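You operate a simulated robot arm through the tools that you are given. There is no shell and no other tool.

You are at the controls of a simulated robot arm. One attempt, no reset.

JOB
Blow the wet lens marked OAK dry; stand it on the white mat.
Fine: use the air stand; the air ends off. Set down upright: what you pick out.

It is judged by the outcome, as a careful person would: the job done as asked, and still so three seconds after it is handed in. It fails if anything else is knocked over, pushed out of place, dropped, spilled or broken.

ROBOT AND FRAMES
A 7-joint arm with a two-finger parallel gripper, fixed in place. Base frame: the origin is on the floor under the middle of its stand, x ahead of it, y to its left, z up; the work surface is at about z = 0.91. Lengths are in m, angles in degrees, forces in N, time in s.
With the tool pointing down near the work surface it reaches from about 0.1 to 0.64 m from the base axis. Its first joint turns from -66.0 to 66.0 degrees. Payload 1.57 kg.
The TCP is the grasp point between the finger pads, 0.03 m short of the fingertips. In the tool frame z runs along the fingers and y along their closing line. Largest opening 0.08 m; finger width 0.017, thickness 0.012; the body of the gripper, 0.04 by 0.082 m, starts 0.08 m behind the TCP.
Orientation is that of the tool frame in the base frame, as a unit quaternion [w, x, y, z]. With the fingers straight down and closing along the base's y, the tool's x points along the base's -x, its y along +y and its z along -z.

CONTROLS
- The arm moves only by the tool jog_arm. Its argument "motion" is a list of rows, each a list of 7 numbers: the turn, a rotation vector about the tool's x, y, z in degrees, then the shift along the tool's x, y, z in m, then the gripper command, from -1 (shut) to 1 (fully open), values between in proportion. In form: [[wx, wy, wz, dx, dy, dz, claw], ...]. A call has 1 to 20 rows; each row shifts and turns the commanded pose from where the row before left it, along the tool's axes as they then stand. A row lasts 0.2 s, in which the tool goes at most 0.05 m and 8.6 degrees; a call with a longer step from one row to the next is refused whole, and so is a gripper value outside its range. Where a pose cannot be reached the arm comes as near as it can. A force on the tool above 50 N (or 10 N above the force at the start of the call, whichever is more), or a blocked arm, ends the call early, and 0.2 s more pass. The fingers move at their own pace (about 0.072 m/s each) and stop on an object; they squeeze with about 21 N. The grip force told is the motor's: it shows also when the fingers shut on nothing. Time passes only in rows, and 0.2 s behind the last, so rows that do not move let the fingers close. The reply holds the time, the measured pose of the TCP, the force on the tool along the base axes, the opening and the grip force, in the units named above and with some noise, with the torque about the TCP (base axes, N m) and any sound that the robot's microphone picked up, and new pictures: "show" is both (left out), scene, wrist or none.
- Cameras (640 x 400 px; columns grow to the right, rows downward): "scene" is fixed at [0.0705, 0.4478, 1.4204]; the picture's right is [-0.59, -0.81, 0.00], its down [-0.47, 0.34, -0.81] and it looks along [0.66, -0.48, -0.58] (base axes); focal length 347 px, centre (320, 200). "wrist" rides on the gripper at [0.072, -0.007, -0.122] in the tool frame; the picture's right is [0.09, 1.00, 0.00], its down [-0.84, 0.08, -0.54] and it looks along [-0.54, 0.05, 0.84] (tool axes); focal length 238 px, centre (320, 200). There is no depth. A picture from a camera that has moved, and an enlarged one, comes with that camera's place and axes in the base frame and with its lens.
- inspect(camera, box): a new picture of the part [left, top, right, bottom] of that camera's present view, enlarged. It takes no simulated time.
- job_done(): hands the job in; it is judged then, once.

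Places have to be worked out from the pictures, the camera data and where the tool is seen. Open the gripper and draw the arm clear of the work before you hand the job in, unless the task says otherwise.

The tools are called after "Call:" as a command line: name --pt "numbers of a row" for each row, then --argument value for the rest, lists and objects as JSON in quotes. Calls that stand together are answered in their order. jog_arm: Moves the arm, as the interface text tells. Its arguments: {"type":"object","properties":{"motion":{"type":"array"},"show":{"type":"string","enum":["both","scene","wrist","none"]}},"required":["motion"]} The other tools are called the same way: inspect (camera, box) takes an enlarged picture of a part of a camera's view; job_done () hands the job in.

At the start:

```text
t: 0.0
eef_pos: [0.3572, -0.1025, 1.1816]
tcp_rot: [0.0, 0.0, 1.0, 0.0]
contact_force: [-0.2, -1.6, 0.6]
wrist_torque: [-0.03, 0.0, 0.03]
gripper_width: 0.08
gripper_force: 0.2
```

scene: 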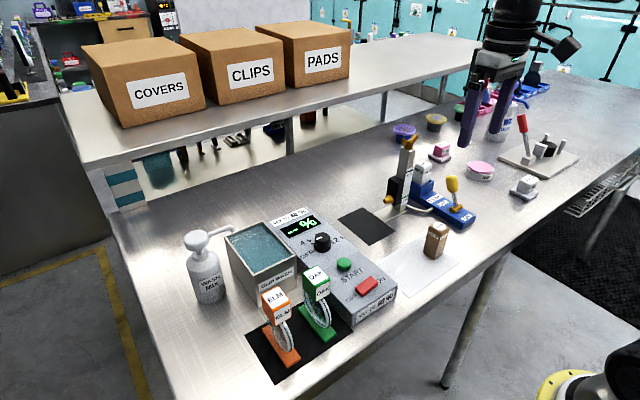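
wrist: 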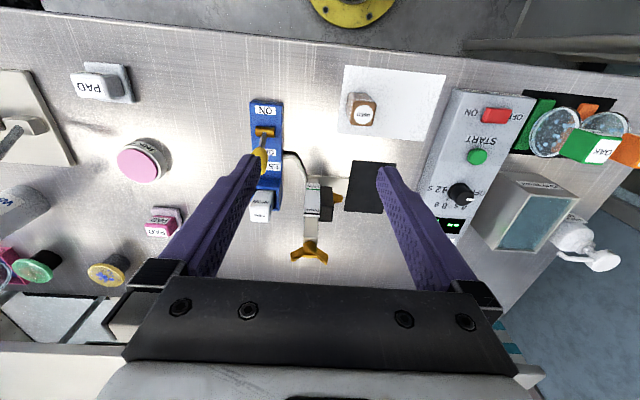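

I see two marked lenses (ELM orange, OAK green) on a black mat, an ultrasonic-type bath, an air stand with blue switch base, a white mat with a brown object. I take enlarged pictures to read details first.

Call:
inspect --camera "scene" --box '[220, 200, 420, 390]'

Call:
inspect --camera "scene" --box '[330, 120, 500, 290]'

Call:
inspect --camera "wrist" --box '[220, 60, 430, 280]'

Call:
inspect --camera "wrist" --box '[420, 60, 640, 290]'

```text
2.11 times, centred on (320, 295) of scene
camera zoom: at [0.0705, 0.4478, 1.4204], right [-0.59, -0.81, 0.0], down [-0.47, 0.34, -0.81], along [0.66, -0.48, -0.58], focal length 731 px, centre (320, 0)
```

zoom: 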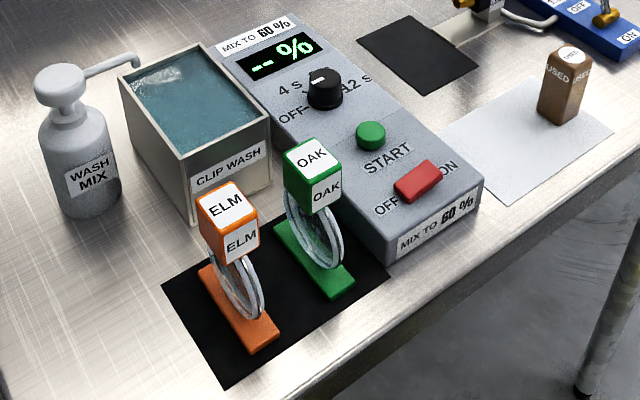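

```text
2.35 times, centred on (415, 205) of scene
camera zoom: at [0.0705, 0.4478, 1.4204], right [-0.59, -0.81, 0.0], down [-0.47, 0.34, -0.81], along [0.66, -0.48, -0.58], focal length 817 px, centre (96, 188)
```

zoom: 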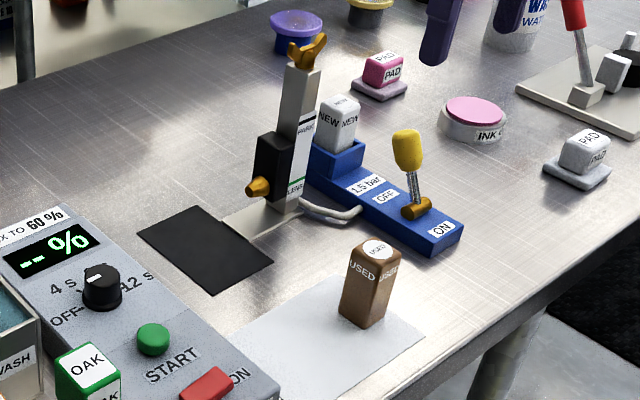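

```text
1.82 times, centred on (325, 170) of wrist
camera zoom: at [0.2854, -0.1073, 1.3045], right [-0.09, 1.0, 0.0], down [0.84, 0.08, 0.54], along [0.54, 0.05, -0.84], focal length 433 px, centre (311, 254)
```

zoom: 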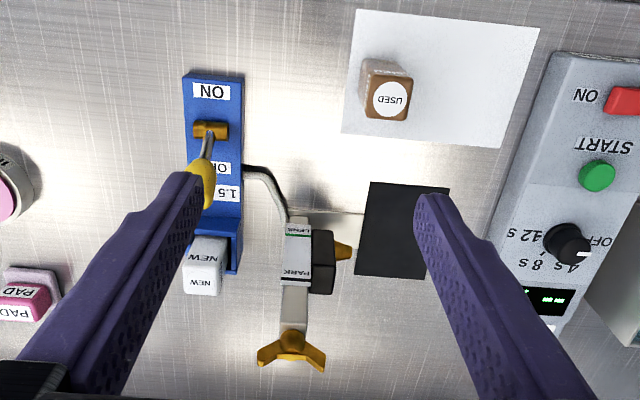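

```text
1.74 times, centred on (530, 175) of wrist
camera zoom: at [0.2854, -0.1073, 1.3045], right [-0.09, 1.0, 0.0], down [0.84, 0.08, 0.54], along [0.54, 0.05, -0.84], focal length 414 px, centre (-45, 244)
```

zoom: 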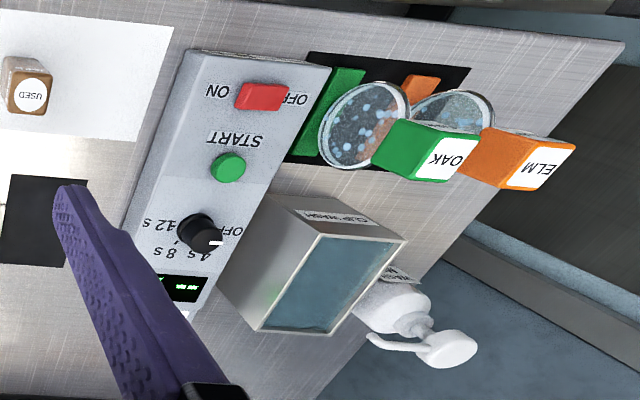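

The air stand has a post with a slider nozzle, a blue valve base with a lever, and a NEW cartridge. I zoom in tighter to read the labels.

Call:
inspect --camera "scene" --box '[375, 125, 435, 220]'

Call:
inspect --camera "scene" --box '[405, 150, 480, 235]'

Call:
inspect --camera "wrist" --box '[240, 95, 350, 225]'

Call:
inspect --camera "wrist" --box '[280, 170, 350, 270]'

Call:
inspect --camera "scene" --box '[250, 260, 350, 375]'

Call:
inspect --camera "scene" --box '[380, 60, 600, 210]'

```text
4.21 times, centred on (405, 172) of scene
camera zoom: at [0.0705, 0.4478, 1.4204], right [-0.59, -0.81, 0.0], down [-0.47, 0.34, -0.81], along [0.66, -0.48, -0.58], focal length 1462 px, centre (-38, 316)
```

zoom: 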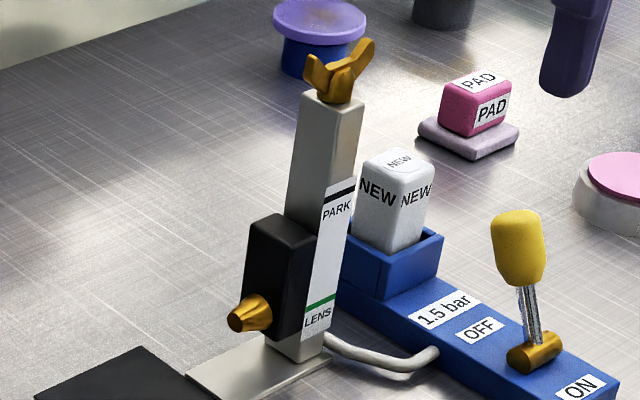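

```text
4.71 times, centred on (442, 192) of scene
camera zoom: at [0.0705, 0.4478, 1.4204], right [-0.59, -0.81, 0.0], down [-0.47, 0.34, -0.81], along [0.66, -0.48, -0.58], focal length 1634 px, centre (-256, 235)
```

zoom: 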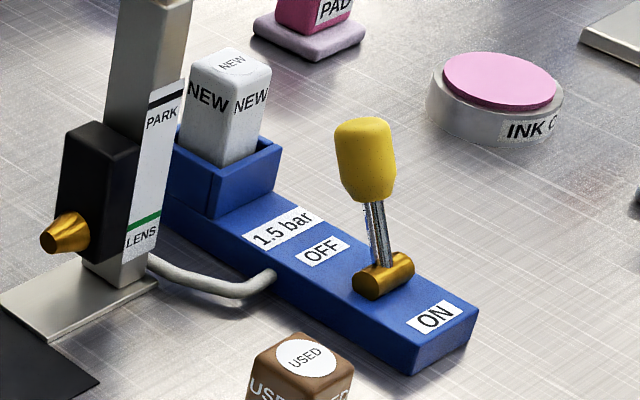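

```text
3.08 times, centred on (295, 160) of wrist
camera zoom: at [0.2854, -0.1073, 1.3045], right [-0.09, 1.0, 0.0], down [0.84, 0.08, 0.54], along [0.54, 0.05, -0.84], focal length 733 px, centre (397, 323)
```

zoom: 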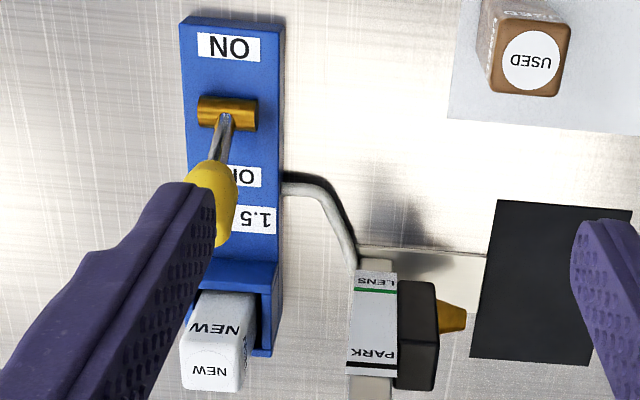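

```text
4.00 times, centred on (315, 220) of wrist
camera zoom: at [0.2854, -0.1073, 1.3045], right [-0.09, 1.0, 0.0], down [0.84, 0.08, 0.54], along [0.54, 0.05, -0.84], focal length 953 px, centre (340, 120)
```

zoom: 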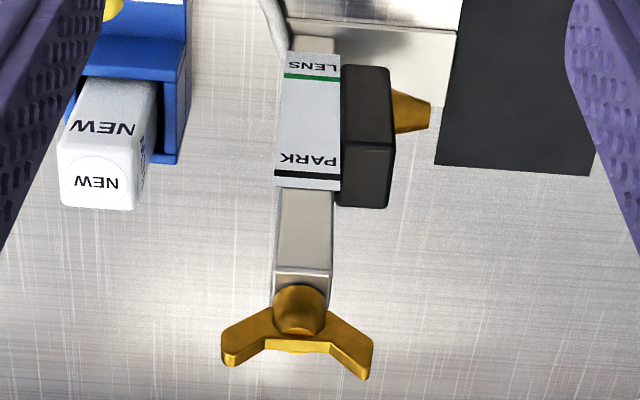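

```text
3.48 times, centred on (300, 318) of scene
camera zoom: at [0.0705, 0.4478, 1.4204], right [-0.59, -0.81, 0.0], down [-0.47, 0.34, -0.81], along [0.66, -0.48, -0.58], focal length 1208 px, centre (390, -209)
```

zoom: 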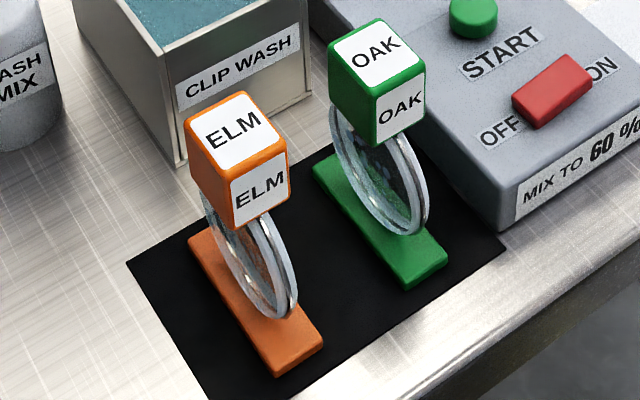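

```text
2.67 times, centred on (490, 135) of scene
camera zoom: at [0.0705, 0.4478, 1.4204], right [-0.59, -0.81, 0.0], down [-0.47, 0.34, -0.81], along [0.66, -0.48, -0.58], focal length 926 px, centre (-133, 373)
```

zoom: 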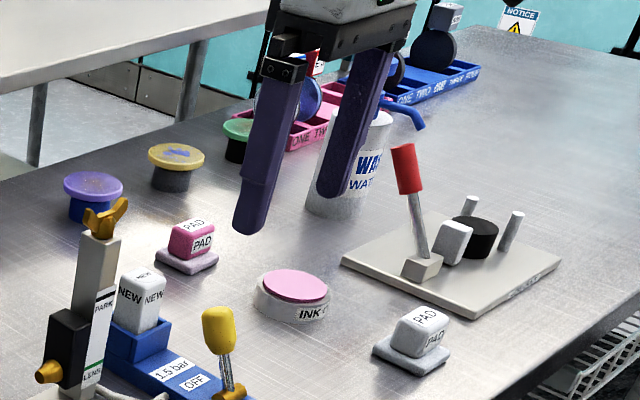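

The lever leans toward OFF, so the air is off now, and the nozzle seems to be near the LENS mark (tip about 0.496, -0.05, 0.97). I move back and down a little for a closer wrist view of the air stand.

Call:
jog_arm --pt "0 0 0 0.03 -0.01 0.02 1" --pt "0 0 0 0.03 -0.01 0.02 1" --pt "0 0 0 0.0 0.0 0.02 1" --pt "0 0 0 0 0 0 1"

```text
t: 1.0
eef_pos: [0.2972, -0.1222, 1.1222]
tcp_rot: [0.001, 0.0, 1.0, 0.0]
contact_force: [0.5, 0.5, -0.5]
wrist_torque: [0.02, 0.0, 0.01]
gripper_width: 0.0798
gripper_force: 0.1
camera wrist: at [0.2248, -0.1275, 1.2448], right [-0.09, 1.0, 0.0], down [0.84, 0.08, 0.54], along [0.54, 0.05, -0.84], focal length 238 px, centre (320, 200)
```

scene: 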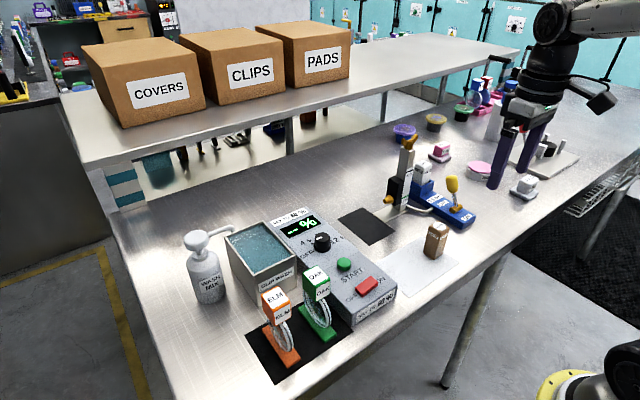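
wrist: 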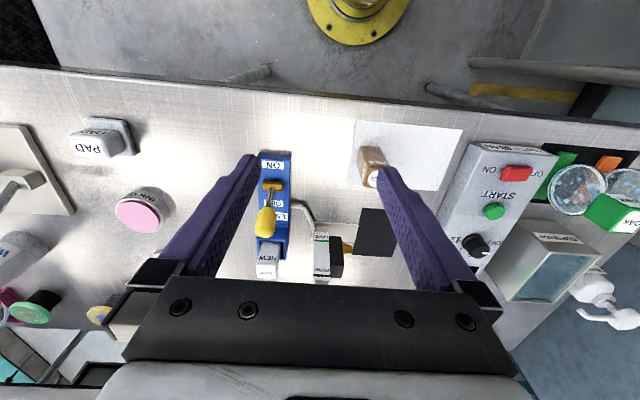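

Call:
inspect --camera "wrist" --box '[240, 145, 360, 285]'

Call:
inspect --camera "wrist" --box '[520, 140, 640, 240]'

Call:
inspect --camera "scene" --box '[375, 125, 485, 240]'

```text
2.86 times, centred on (300, 215) of wrist
camera zoom: at [0.2248, -0.1275, 1.2448], right [-0.09, 1.0, 0.0], down [0.84, 0.08, 0.54], along [0.54, 0.05, -0.84], focal length 681 px, centre (377, 157)
```

zoom: 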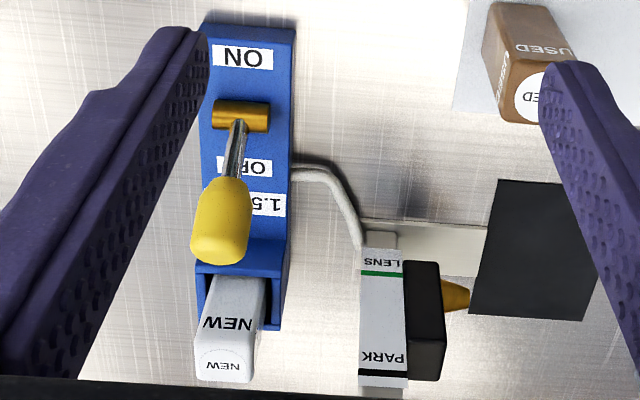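

```text
4.00 times, centred on (580, 190) of wrist
camera zoom: at [0.2248, -0.1275, 1.2448], right [-0.09, 1.0, 0.0], down [0.84, 0.08, 0.54], along [0.54, 0.05, -0.84], focal length 953 px, centre (-720, 240)
```

zoom: 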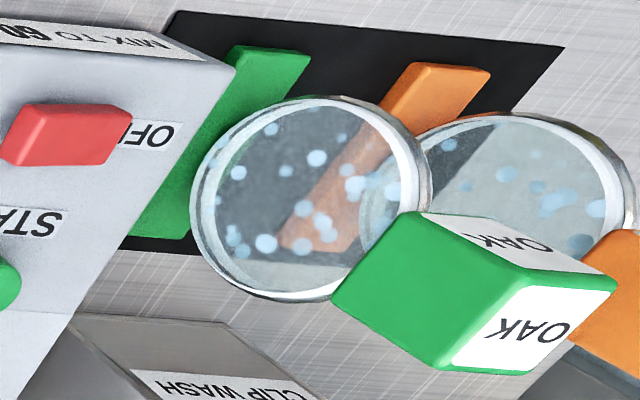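

```text
3.48 times, centred on (430, 182) of scene
camera zoom: at [0.0705, 0.4478, 1.4204], right [-0.59, -0.81, 0.0], down [-0.47, 0.34, -0.81], along [0.66, -0.48, -0.58], focal length 1208 px, centre (-63, 261)
```

zoom: 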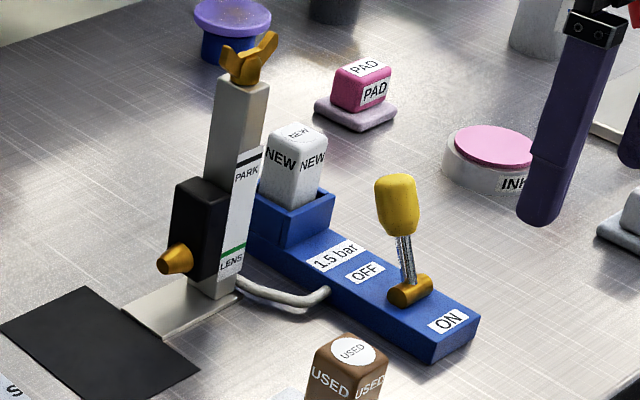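

The close view confirms the nozzle is at the LENS line, the NEW cartridge is seated, and the lever handle is about (0.428, -0.182, 0.995), leaning to OFF, with its pivot at x≈0.412. I move above the handle with the fingers open.

Call:
jog_arm --pt "0 0 0 -0.033 -0.015 0.007 1" --pt "0 0 0 -0.033 -0.015 0.007 1" --pt "0 0 0 -0.033 -0.015 0.007 1" --pt "0 0 0 -0.032 -0.015 0.009 1" --pt "0 0 0 0 0 0 1"

```text
t: 2.2
eef_pos: [0.4301, -0.181, 1.0916]
tcp_rot: [0.0, 0.001, 1.0, 0.0]
contact_force: [0.2, 0.5, -0.4]
wrist_torque: [-0.01, -0.01, 0.01]
gripper_width: 0.0798
gripper_force: 0.0
camera wrist: at [0.3567, -0.1873, 1.2144], right [-0.09, 1.0, 0.0], down [0.84, 0.08, 0.54], along [0.54, 0.05, -0.84], focal length 238 px, centre (320, 200)
```

scene: 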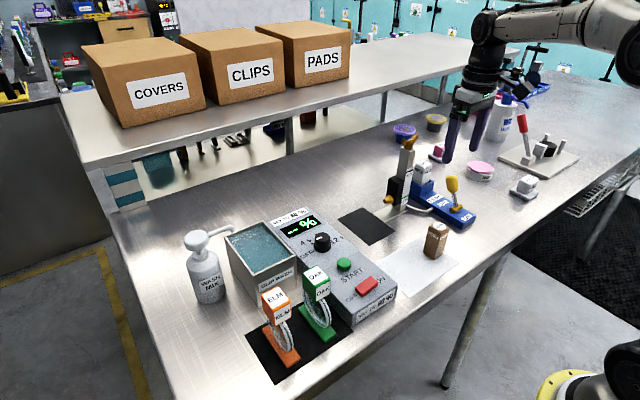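
wrist: 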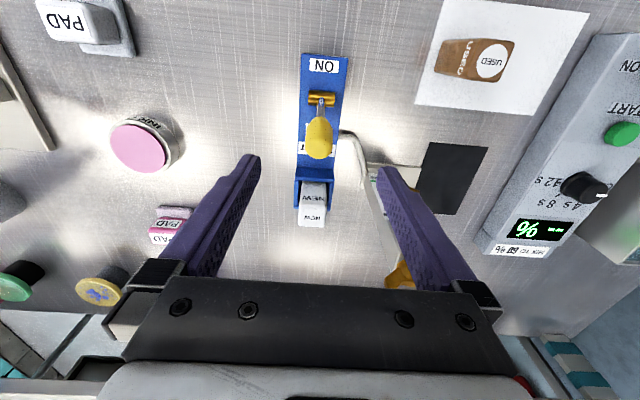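

The handle is seen at about (0.430, -0.181), right below the TCP. I descend with a partly closed gripper to straddle it.

Call:
jog_arm --pt "0 0 0 0 0 0.03 0.3" --pt "0 0 0 0 0 0.033 0.3" --pt "0 0 0 0 0 0.03 0.3" --pt "0 0 0 0 0 0 0.3"

Call:
inspect --camera "scene" --box '[375, 115, 505, 250]'

```text
t: 3.2
eef_pos: [0.4282, -0.1822, 0.9976]
tcp_rot: [0.0, -0.001, 1.0, 0.001]
contact_force: [-1.4, 0.4, 0.1]
wrist_torque: [-0.01, -0.02, 0.01]
gripper_width: 0.0519
gripper_force: 0.1
camera wrist: at [0.3564, -0.1866, 1.1214], right [-0.09, 1.0, 0.0], down [0.84, 0.08, 0.54], along [0.54, 0.05, -0.84], focal length 238 px, centre (320, 200)
```

scene: 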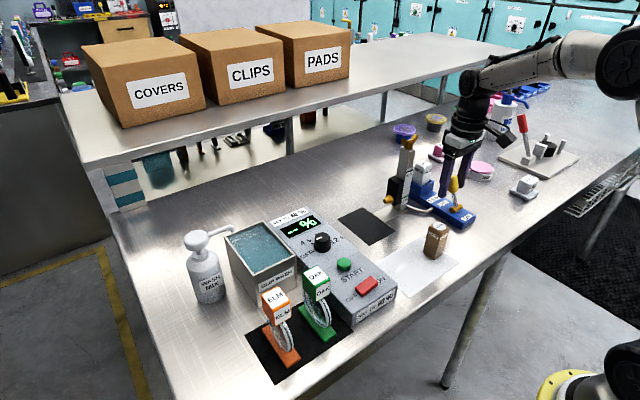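
wrist: 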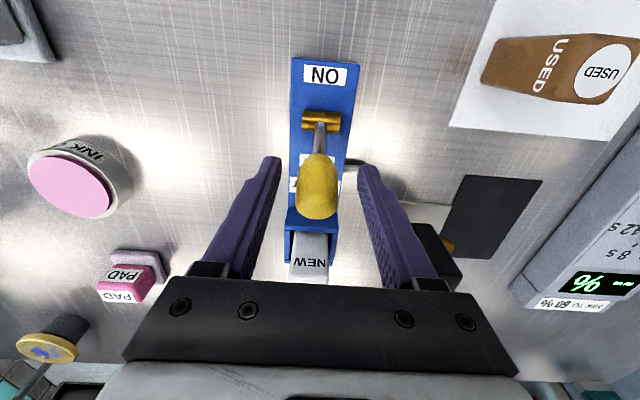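

```text
2.96 times, centred on (440, 182) of scene
camera zoom: at [0.0705, 0.4478, 1.4204], right [-0.59, -0.81, 0.0], down [-0.47, 0.34, -0.81], along [0.66, -0.48, -0.58], focal length 1029 px, centre (-36, 252)
```

zoom: 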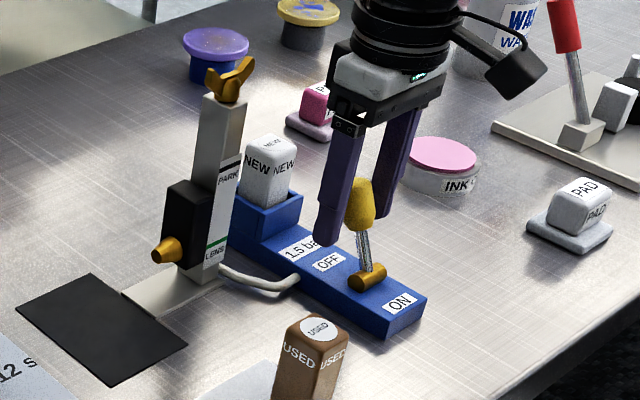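

The handle sits at the TCP between the fingers. I close the gripper on it.

Call:
jog_arm --pt "0 0 0 0 0 0 -0.3" --pt "0 0 0 0 0 0 -1" --pt "0 0 0 0 0 0 -1" --show "wrist"

```text
t: 4.0
eef_pos: [0.4291, -0.1817, 0.999]
tcp_rot: [0.0, 0.002, 1.0, -0.001]
contact_force: [0.3, -13.6, -3.1]
wrist_torque: [0.6, -0.11, -0.32]
gripper_width: 0.0255
gripper_force: 37.0
camera wrist: at [0.3563, -0.1877, 1.1215], right [-0.09, 1.0, 0.0], down [0.84, 0.08, 0.54], along [0.54, 0.05, -0.84], focal length 238 px, centre (320, 200)
```

wrist: 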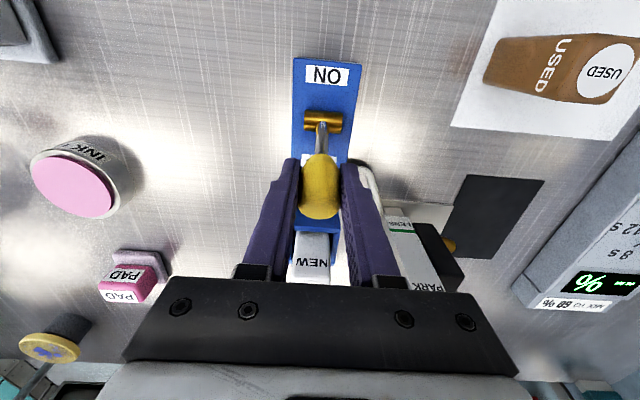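

Gripped, width 25.5 mm, with a side force of -13.6 N, so the handle sits slightly off-centre; I shift 1 mm in -y and pull toward -x (ON) in small steps.

Call:
jog_arm --pt "0 0 0 0 -0.001 0 -1" --pt "0 0 0 0.008 0 0 -1" --pt "0 0 0 0.008 0 0 -1"

```text
t: 4.8
eef_pos: [0.4157, -0.1814, 1.0006]
tcp_rot: [0.006, 0.0, 1.0, -0.001]
contact_force: [15.8, 0.0, 11.5]
wrist_torque: [0.83, -0.87, -0.34]
gripper_width: 0.0253
gripper_force: 36.9
camera wrist: at [0.3417, -0.1878, 1.1238], right [-0.09, 1.0, 0.0], down [0.83, 0.08, 0.55], along [0.55, 0.05, -0.83], focal length 238 px, centre (320, 200)
```

scene: 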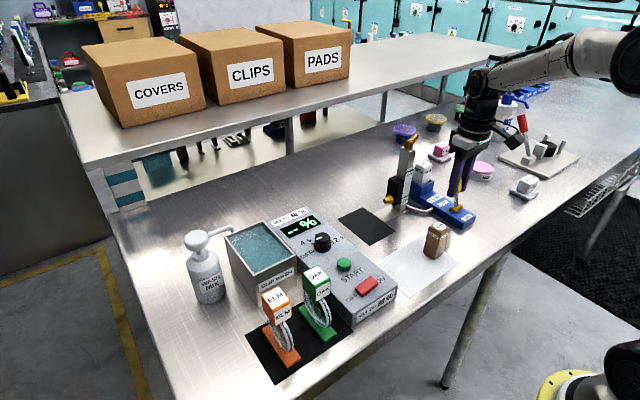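
wrist: 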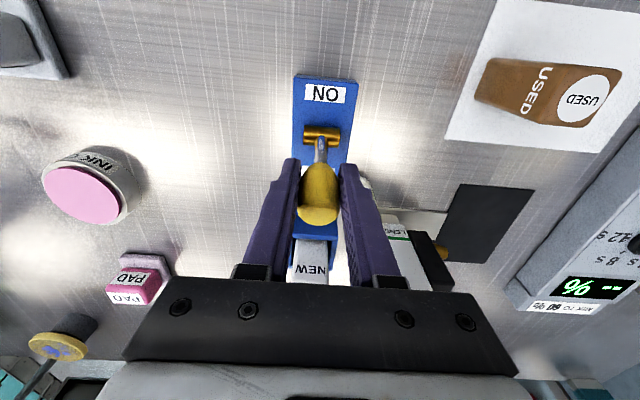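

The lever is moving with the gripper against about 16 N. I continue toward ON in small steps, allowing a bit of rise.

Call:
jog_arm --pt "0 0 0 0.007 0 -0.002 -1" --pt "0 0 0 0.007 0 0 -1" --pt "0 0 0 0 0 0 -1"

Call:
inspect --camera "scene" --box '[375, 115, 505, 250]'

```text
t: 5.6
eef_pos: [0.3971, -0.1833, 1.0003]
tcp_rot: [-0.003, 0.0, 1.0, 0.002]
contact_force: [-0.9, 3.9, 9.5]
wrist_torque: [0.07, -0.04, 0.06]
gripper_width: 0.0211
gripper_force: 34.5
camera wrist: at [0.3254, -0.1883, 1.1231], right [-0.09, 1.0, 0.0], down [0.84, 0.08, 0.54], along [0.54, 0.05, -0.84], focal length 238 px, centre (320, 200)
```

scene: 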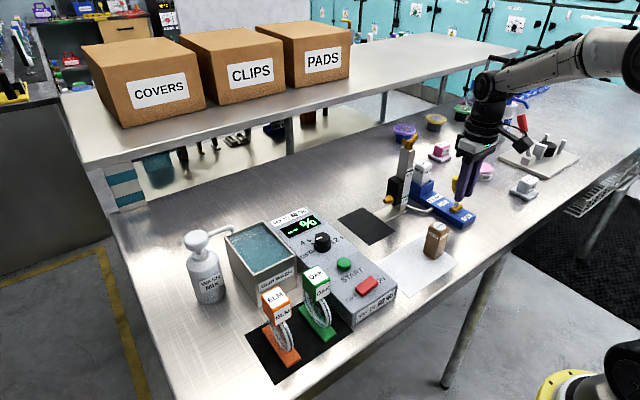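
wrist: 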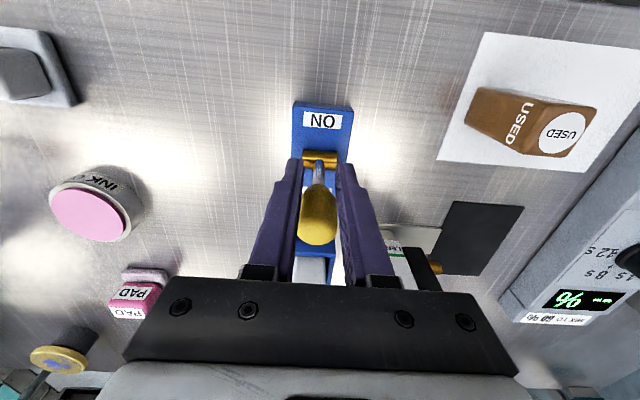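

```text
2.96 times, centred on (440, 182) of scene
camera zoom: at [0.0704, 0.448, 1.4204], right [-0.59, -0.81, 0.0], down [-0.47, 0.34, -0.81], along [0.66, -0.48, -0.58], focal length 1029 px, centre (-36, 252)
```

zoom: 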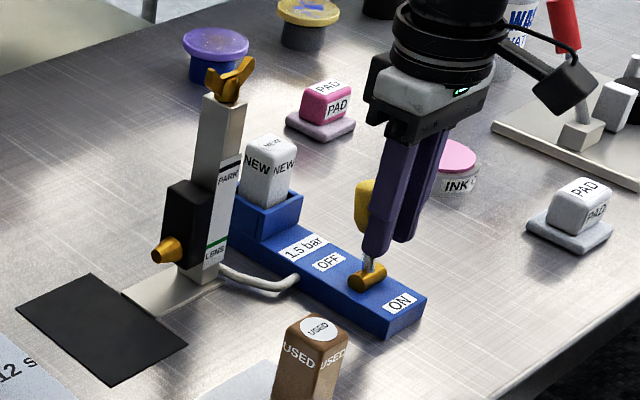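

The fingers slid off: the lever still leans to OFF (friction grip was too weak). I'll release, rise, and instead push the handle from its far (+x) side with closed fingers.

Call:
jog_arm --pt "0 0 0 0 0 0 0.4" --pt "0 0 0 0 0 0 0.4" --pt "0 0 0 0 0 -0.035 0.4" --pt "0 0 0 0 0 -0.04 0.4" --pt "0 0 0 0 0 0 0.4"

Call:
inspect --camera "scene" --box '[375, 115, 505, 250]'

```text
t: 6.8
eef_pos: [0.3997, -0.1836, 1.077]
tcp_rot: [-0.001, 0.0, 1.0, 0.0]
contact_force: [0.0, 0.6, 0.6]
wrist_torque: [-0.01, -0.03, 0.01]
gripper_width: 0.0562
gripper_force: 0.1
camera wrist: at [0.3271, -0.1888, 1.1993], right [-0.09, 1.0, 0.0], down [0.84, 0.08, 0.54], along [0.54, 0.05, -0.84], focal length 238 px, centre (320, 200)
```

scene: 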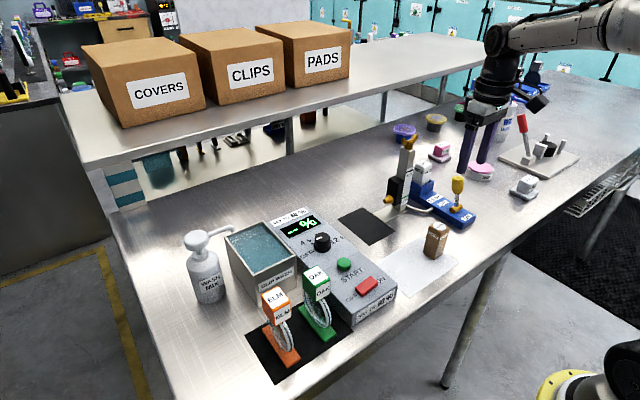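
wrist: 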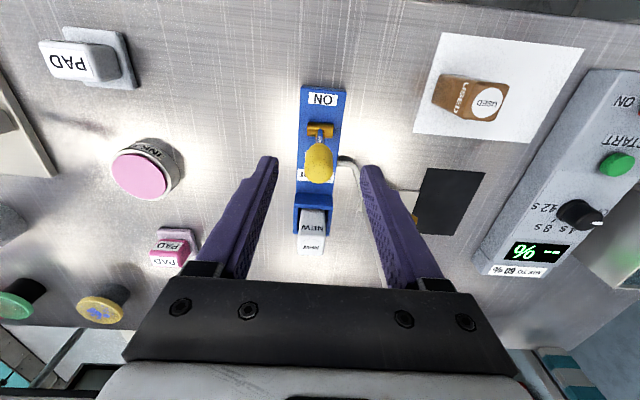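

```text
2.96 times, centred on (440, 182) of scene
camera zoom: at [0.0705, 0.4478, 1.4204], right [-0.59, -0.81, 0.0], down [-0.47, 0.34, -0.81], along [0.66, -0.48, -0.58], focal length 1029 px, centre (-36, 252)
```

zoom: 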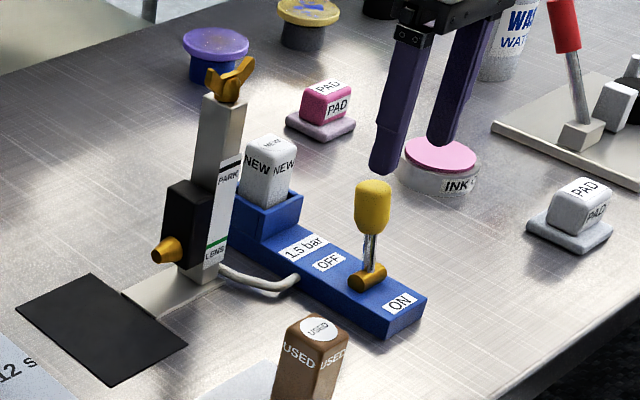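

The lever did move partway: it's now about upright (handle ≈ 0.414, -0.182, 1.00) and stays there. I go behind it with closed fingers (x≈0.448) and descend.

Call:
jog_arm --pt "0 0 0 -0.025 0.001 0 -1" --pt "0 0 0 -0.024 0 0 -1" --pt "0 0 0 0 0 0 -1" --pt "0 0 0 0 0 0 -1" --pt "0 0 0 0 0 0.03 -1" --pt "0 0 0 0 0 0.027 -1" --pt "0 0 0 0 0 0 -1"

Call:
inspect --camera "scene" --box '[375, 115, 505, 250]'

```text
t: 8.4
eef_pos: [0.4476, -0.1806, 1.0179]
tcp_rot: [0.0, 0.0, 1.0, 0.0]
contact_force: [-1.1, -0.3, -0.1]
wrist_torque: [0.02, 0.02, 0.06]
gripper_width: 0.0001
gripper_force: 21.0
camera wrist: at [0.3747, -0.1871, 1.1409], right [-0.09, 1.0, 0.0], down [0.84, 0.08, 0.54], along [0.54, 0.05, -0.84], focal length 238 px, centre (320, 200)
```

scene: 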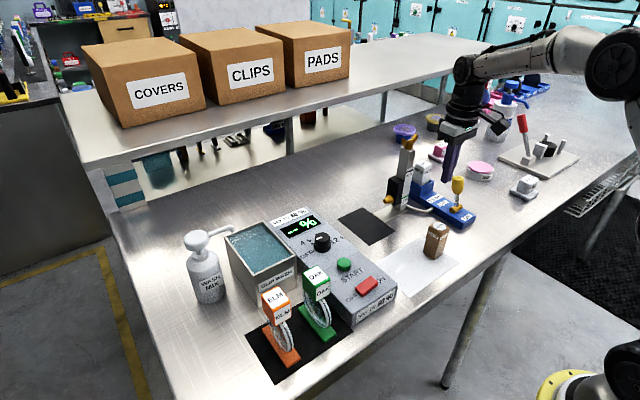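
wrist: 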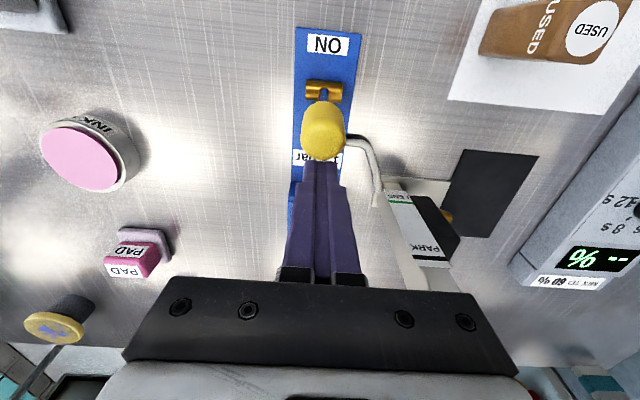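

```text
2.96 times, centred on (440, 182) of scene
camera zoom: at [0.0705, 0.4478, 1.4204], right [-0.59, -0.81, 0.0], down [-0.47, 0.34, -0.81], along [0.66, -0.48, -0.58], focal length 1029 px, centre (-36, 252)
```

zoom: 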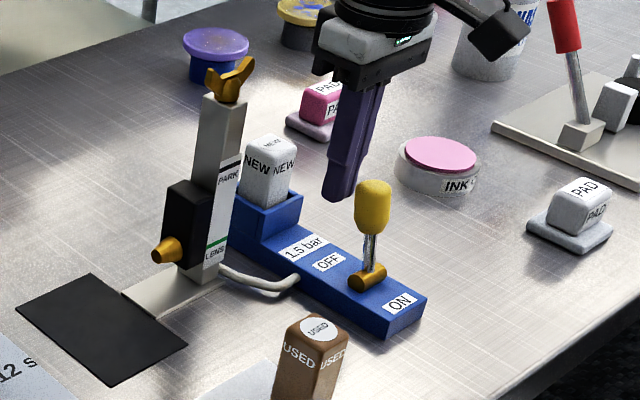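

Fingers are behind the handle. I push toward ON (-x) in 8 mm steps.

Call:
jog_arm --pt "0 0 0 0.008 -0.001 0 -1" --pt "0 0 0 0.008 0 0 -1" --pt "0 0 0 0.007 0 0 -1" --pt "0 0 0 0.007 0 0 -1"

Call:
inspect --camera "scene" --box '[375, 115, 505, 250]'

```text
t: 9.4
eef_pos: [0.4174, -0.1822, 1.0187]
tcp_rot: [-0.001, 0.0, 1.0, -0.001]
contact_force: [-0.5, -0.2, -0.4]
wrist_torque: [0.02, 0.0, 0.02]
gripper_width: 0.0002
gripper_force: 21.4
camera wrist: at [0.345, -0.1888, 1.1413], right [-0.09, 1.0, 0.0], down [0.84, 0.08, 0.54], along [0.54, 0.05, -0.84], focal length 238 px, centre (320, 200)
```

scene: 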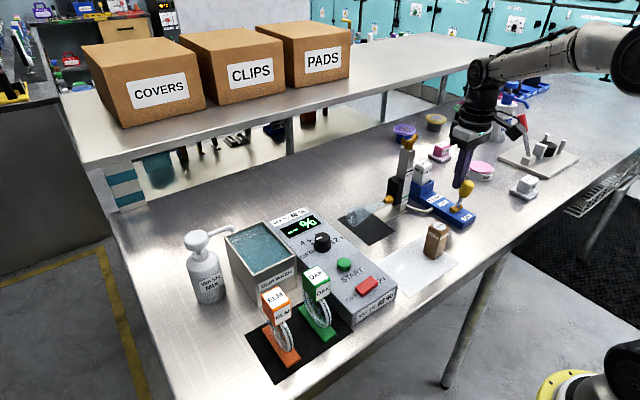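
wrist: 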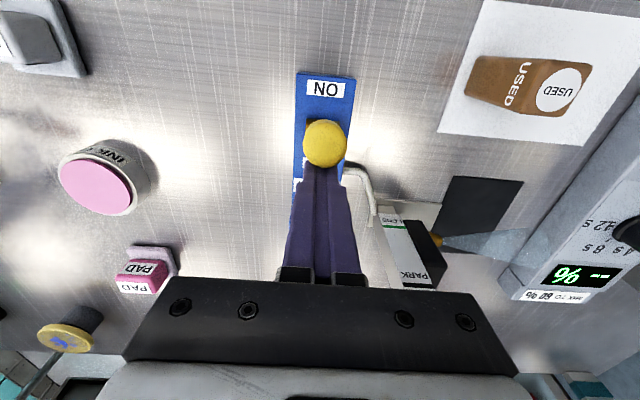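

```text
2.96 times, centred on (440, 182) of scene
camera zoom: at [0.0706, 0.4478, 1.4204], right [-0.59, -0.81, 0.0], down [-0.47, 0.34, -0.81], along [0.66, -0.48, -0.58], focal length 1029 px, centre (-36, 252)
```

zoom: 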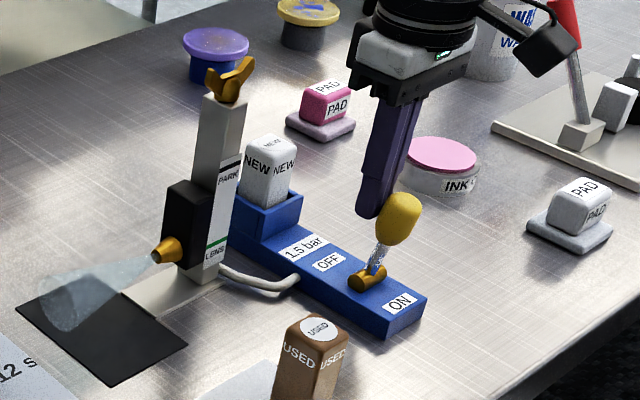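

The air is on: a jet cone now comes from the nozzle over the black pad, reaching from y≈-0.05 to about 0.045. I rise and travel over to the OAK lens near (0.36, 0.243).

Call:
jog_arm --pt "0 0 0 -0.006 0 -0.02 -1" --pt "0 0 0 0 0 -0.045 -1" --pt "0 0 0 0 0 -0.045 0" --pt "0 0 0 0 0 -0.03 0.3" --pt "0 0 0 0.007 0.043 0 0.3" --pt "0 0 0 0.007 0.043 0 0.3" --pt "0 0 0 0.007 0.043 0 0.3" --pt "0 0 0 0.007 0.043 0 0.3" --pt "0 0 0 0.007 0.043 0 0.3" --pt "0 0 0 0.007 0.043 0 0.3" --pt "0 0 0 0.007 0.043 0 0.3" --pt "0 0 0 0.007 0.043 0 0.3" --pt "0 0 0 0.007 0.043 0 0.3" --pt "0 0 0 0.0 0.038 0 0.3" --pt "0 0 0 0 0 0 0.3"

Call:
inspect --camera "scene" --box '[250, 150, 500, 380]'

```text
t: 12.6
eef_pos: [0.3593, 0.2429, 1.1589]
tcp_rot: [0.0, 0.0, 1.0, 0.0]
contact_force: [0.1, 0.0, -0.4]
wrist_torque: [-0.02, 0.0, 0.02]
gripper_width: 0.0519
gripper_force: 0.2
camera wrist: at [0.2881, 0.2371, 1.2816], right [-0.09, 1.0, 0.0], down [0.84, 0.08, 0.54], along [0.54, 0.05, -0.84], focal length 238 px, centre (320, 200)
```

scene: 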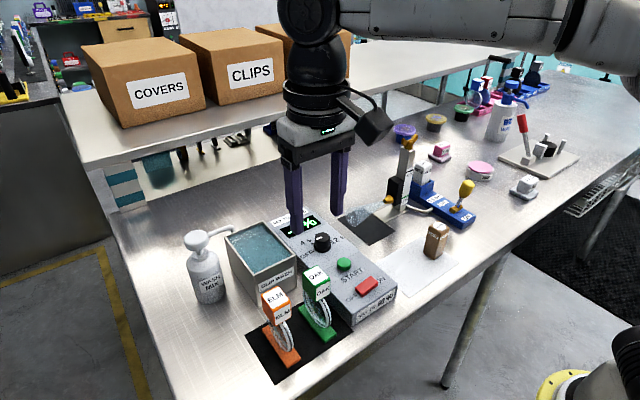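
wrist: 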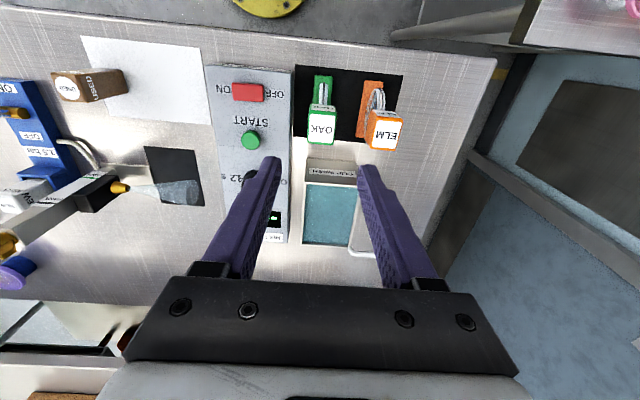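

```text
1.74 times, centred on (375, 265) of scene
camera zoom: at [0.0705, 0.4478, 1.4204], right [-0.59, -0.81, 0.0], down [-0.47, 0.34, -0.81], along [0.66, -0.48, -0.58], focal length 604 px, centre (224, 87)
```

zoom: 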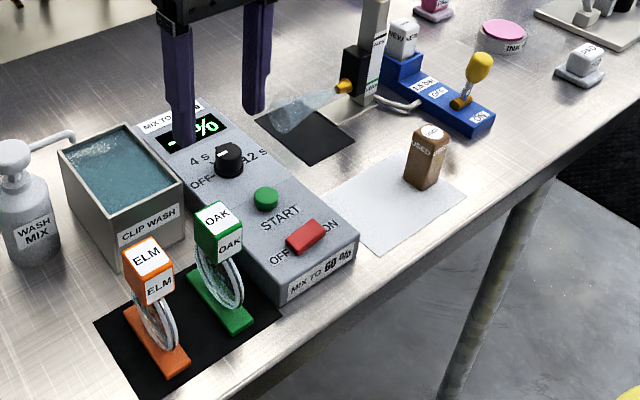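

The air jet and lens are both in view. I enlarge the wrist view to pin down the OAK handle.

Call:
inspect --camera "wrist" --box '[270, 50, 430, 160]'

```text
3.64 times, centred on (350, 105) of wrist
camera zoom: at [0.2881, 0.2371, 1.2816], right [-0.09, 1.0, 0.0], down [0.84, 0.08, 0.54], along [0.54, 0.05, -0.84], focal length 867 px, centre (211, 546)
```

zoom: 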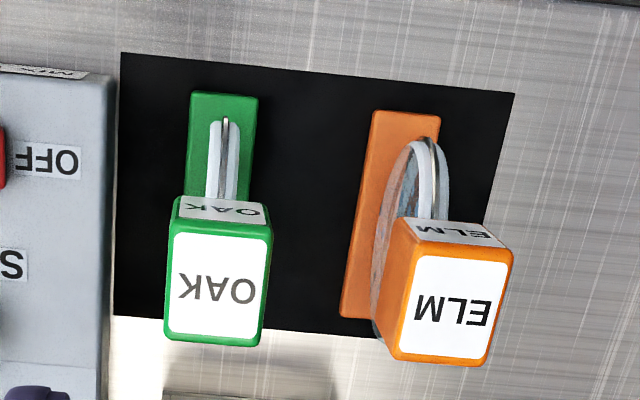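

OAK's handle top centre works out to (0.360, 0.245), cube about 30 mm, ELM's inner edge at y≈0.297. I descend with a 48 mm opening to handle height.

Call:
jog_arm --pt "0 0 0 0 0.002 0.035 0.2" --pt "0 0 0 0 0 0.035 0.2" --pt "0 0 0 0 0 0.035 0.2" --pt "0 0 0 0 0 0.033 0.2" --pt "0 0 0 0 0 0 0.2"

Call:
inspect --camera "scene" --box '[230, 220, 390, 380]'

Call:
inspect --camera "wrist" --box '[220, 80, 440, 290]'

```text
t: 13.8
eef_pos: [0.3603, 0.2444, 1.0207]
tcp_rot: [0.0, 0.0, 1.0, 0.0]
contact_force: [0.2, 0.9, 0.2]
wrist_torque: [-0.01, -0.02, -0.01]
gripper_width: 0.0479
gripper_force: 0.0
camera wrist: at [0.2884, 0.2383, 1.1438], right [-0.09, 1.0, 0.0], down [0.84, 0.08, 0.54], along [0.54, 0.05, -0.84], focal length 238 px, centre (320, 200)
```

scene: 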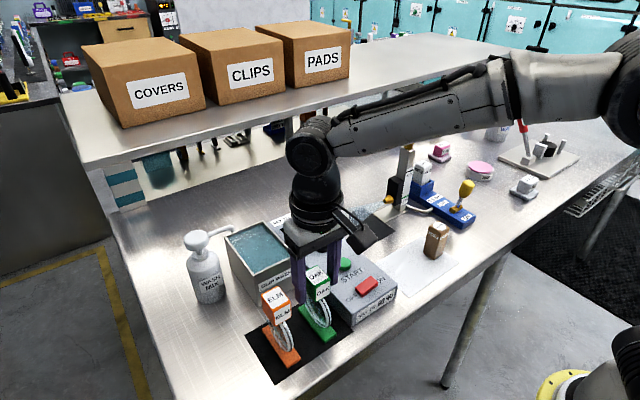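
wrist: 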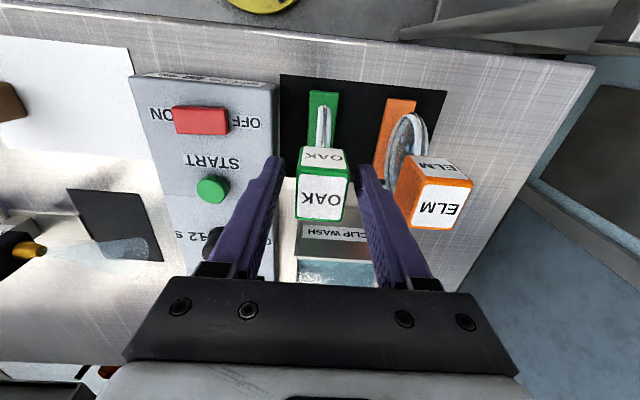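

```text
2.50 times, centred on (310, 300) of scene
camera zoom: at [0.0705, 0.4478, 1.4204], right [-0.59, -0.81, 0.0], down [-0.47, 0.34, -0.81], along [0.66, -0.48, -0.58], focal length 868 px, centre (345, -50)
```

zoom: 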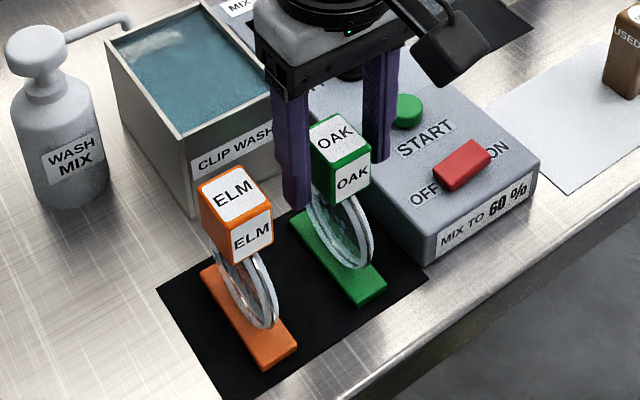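

```text
1.90 times, centred on (330, 185) of wrist
camera zoom: at [0.2884, 0.2383, 1.1438], right [-0.09, 1.0, 0.0], down [0.84, 0.08, 0.54], along [0.54, 0.05, -0.84], focal length 454 px, centre (301, 229)
```

zoom: 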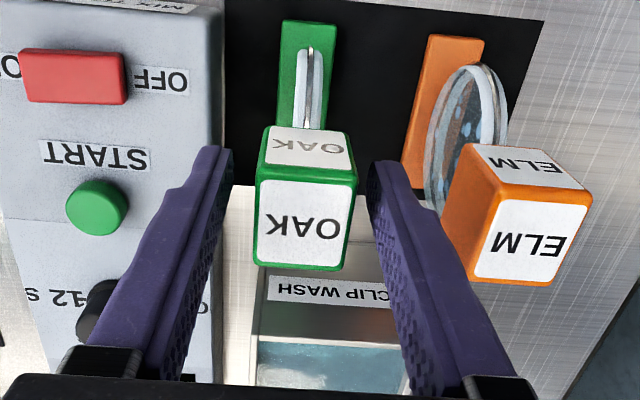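

The handle is centred between the fingers with clearance on both sides. I close on it.

Call:
jog_arm --pt "0 0 0 0 0.001 0 -0.1" --pt "0 0 0 0 0 0 -0.4" --pt "0 0 0 0 0 0 -1" --pt "0 0 0 0 0 0 -1" --show "wrist"

```text
t: 14.8
eef_pos: [0.361, 0.2453, 1.021]
tcp_rot: [0.0, 0.0, 1.0, 0.0]
contact_force: [0.2, 0.6, -0.5]
wrist_torque: [0.03, 0.0, 0.03]
gripper_width: 0.0293
gripper_force: 20.9
camera wrist: at [0.2883, 0.2394, 1.1441], right [-0.09, 1.0, 0.0], down [0.84, 0.08, 0.54], along [0.54, 0.05, -0.84], focal length 238 px, centre (320, 200)
```

wrist: 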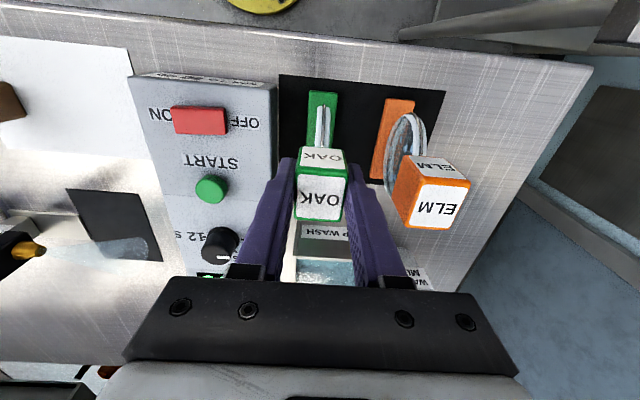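

The handle is gripped (29.3 mm). I lift straight up, then carry the lens above the air pad at x≈0.498, y≈0.01.

Call:
jog_arm --pt "0 0 0 0 0 -0.015 -1" --pt "0 0 0 0 0 -0.03 -1" --pt "0 0 0 0 0 -0.04 -1" --pt "0 0 0 0 0 -0.045 -1" --pt "0 0 0 0 0 0 -1"

```text
t: 16.0
eef_pos: [0.3619, 0.2452, 1.1505]
tcp_rot: [0.0, 0.001, 1.0, 0.001]
contact_force: [-0.4, -0.2, -0.7]
wrist_torque: [-0.01, 0.03, -0.02]
gripper_width: 0.0293
gripper_force: 21.1
camera wrist: at [0.2895, 0.2394, 1.2733], right [-0.09, 1.0, 0.0], down [0.84, 0.08, 0.54], along [0.54, 0.05, -0.84], focal length 238 px, centre (320, 200)
```

scene: 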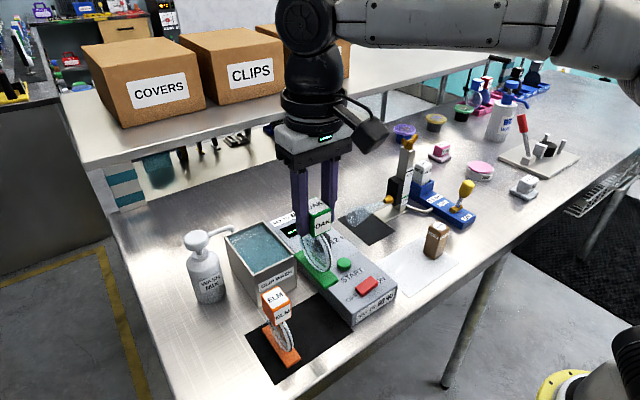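
wrist: 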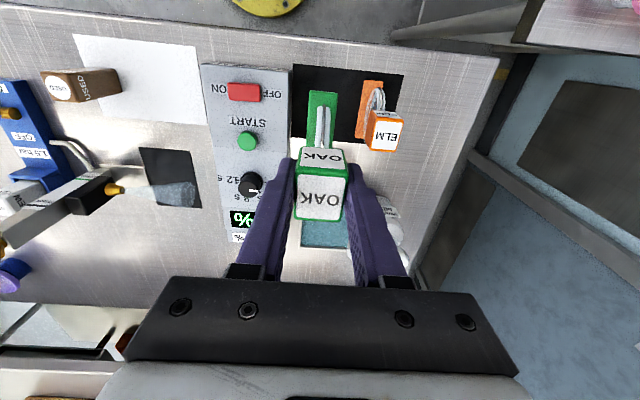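

The lens lifted cleanly. The nozzle axis again measures x≈0.498; I carry the lens above the pad there.

Call:
jog_arm --pt "0 0 0 -0.017 -0.0294 0 -1" --pt "0 0 0 -0.017 -0.0294 0 -1" --pt "0 0 0 -0.017 -0.0294 0 -1" --pt "0 0 0 -0.017 -0.0294 0 -1" --pt "0 0 0 -0.017 -0.0294 0 -1" --pt "0 0 0 -0.017 -0.0294 0 -1" --pt "0 0 0 -0.017 -0.0294 0 -1" --pt "0 0 0 -0.017 -0.0294 0 -1" --pt "0 0 0 0 0 0 -1"

Call:
inspect --camera "scene" --box '[310, 90, 470, 250]'

```text
t: 18.0
eef_pos: [0.4972, 0.0091, 1.1513]
tcp_rot: [0.0, 0.0, 1.0, 0.001]
contact_force: [0.4, -0.4, -0.4]
wrist_torque: [-0.01, -0.01, 0.01]
gripper_width: 0.0295
gripper_force: 20.7
camera wrist: at [0.4247, 0.0031, 1.2742], right [-0.09, 1.0, 0.0], down [0.84, 0.08, 0.54], along [0.54, 0.05, -0.84], focal length 238 px, centre (320, 200)
```

scene: 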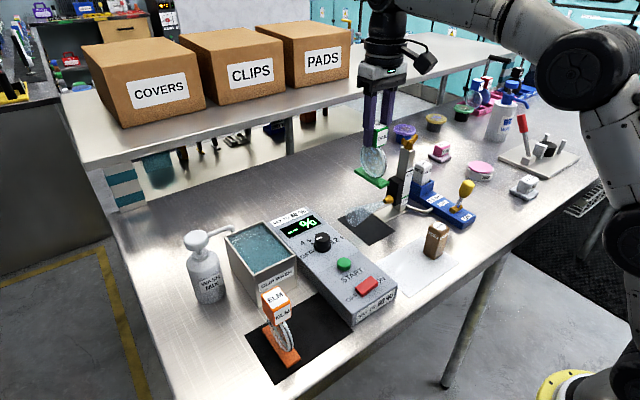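
wrist: 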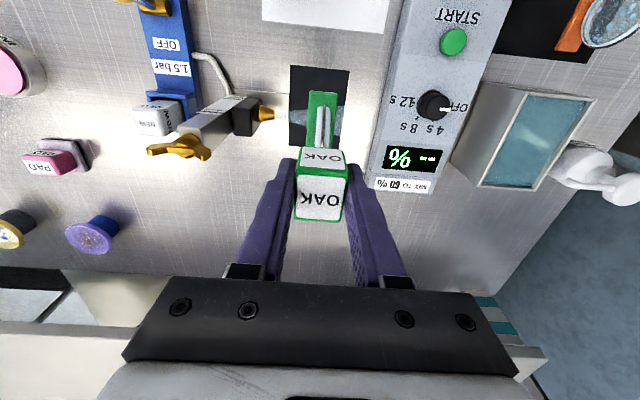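

```text
2.50 times, centred on (390, 170) of scene
camera zoom: at [0.0706, 0.4478, 1.4204], right [-0.59, -0.81, 0.0], down [-0.47, 0.34, -0.81], along [0.66, -0.48, -0.58], focal length 868 px, centre (145, 275)
```

zoom: 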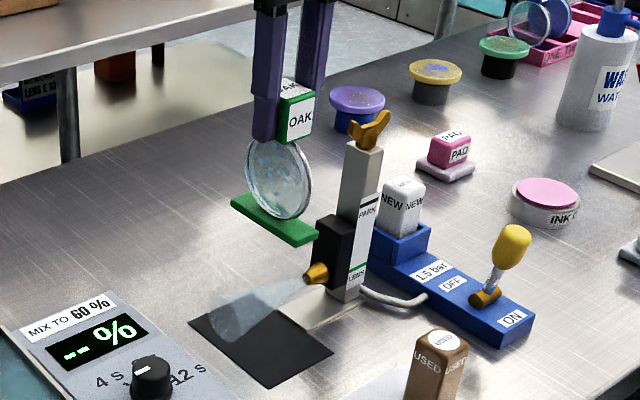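

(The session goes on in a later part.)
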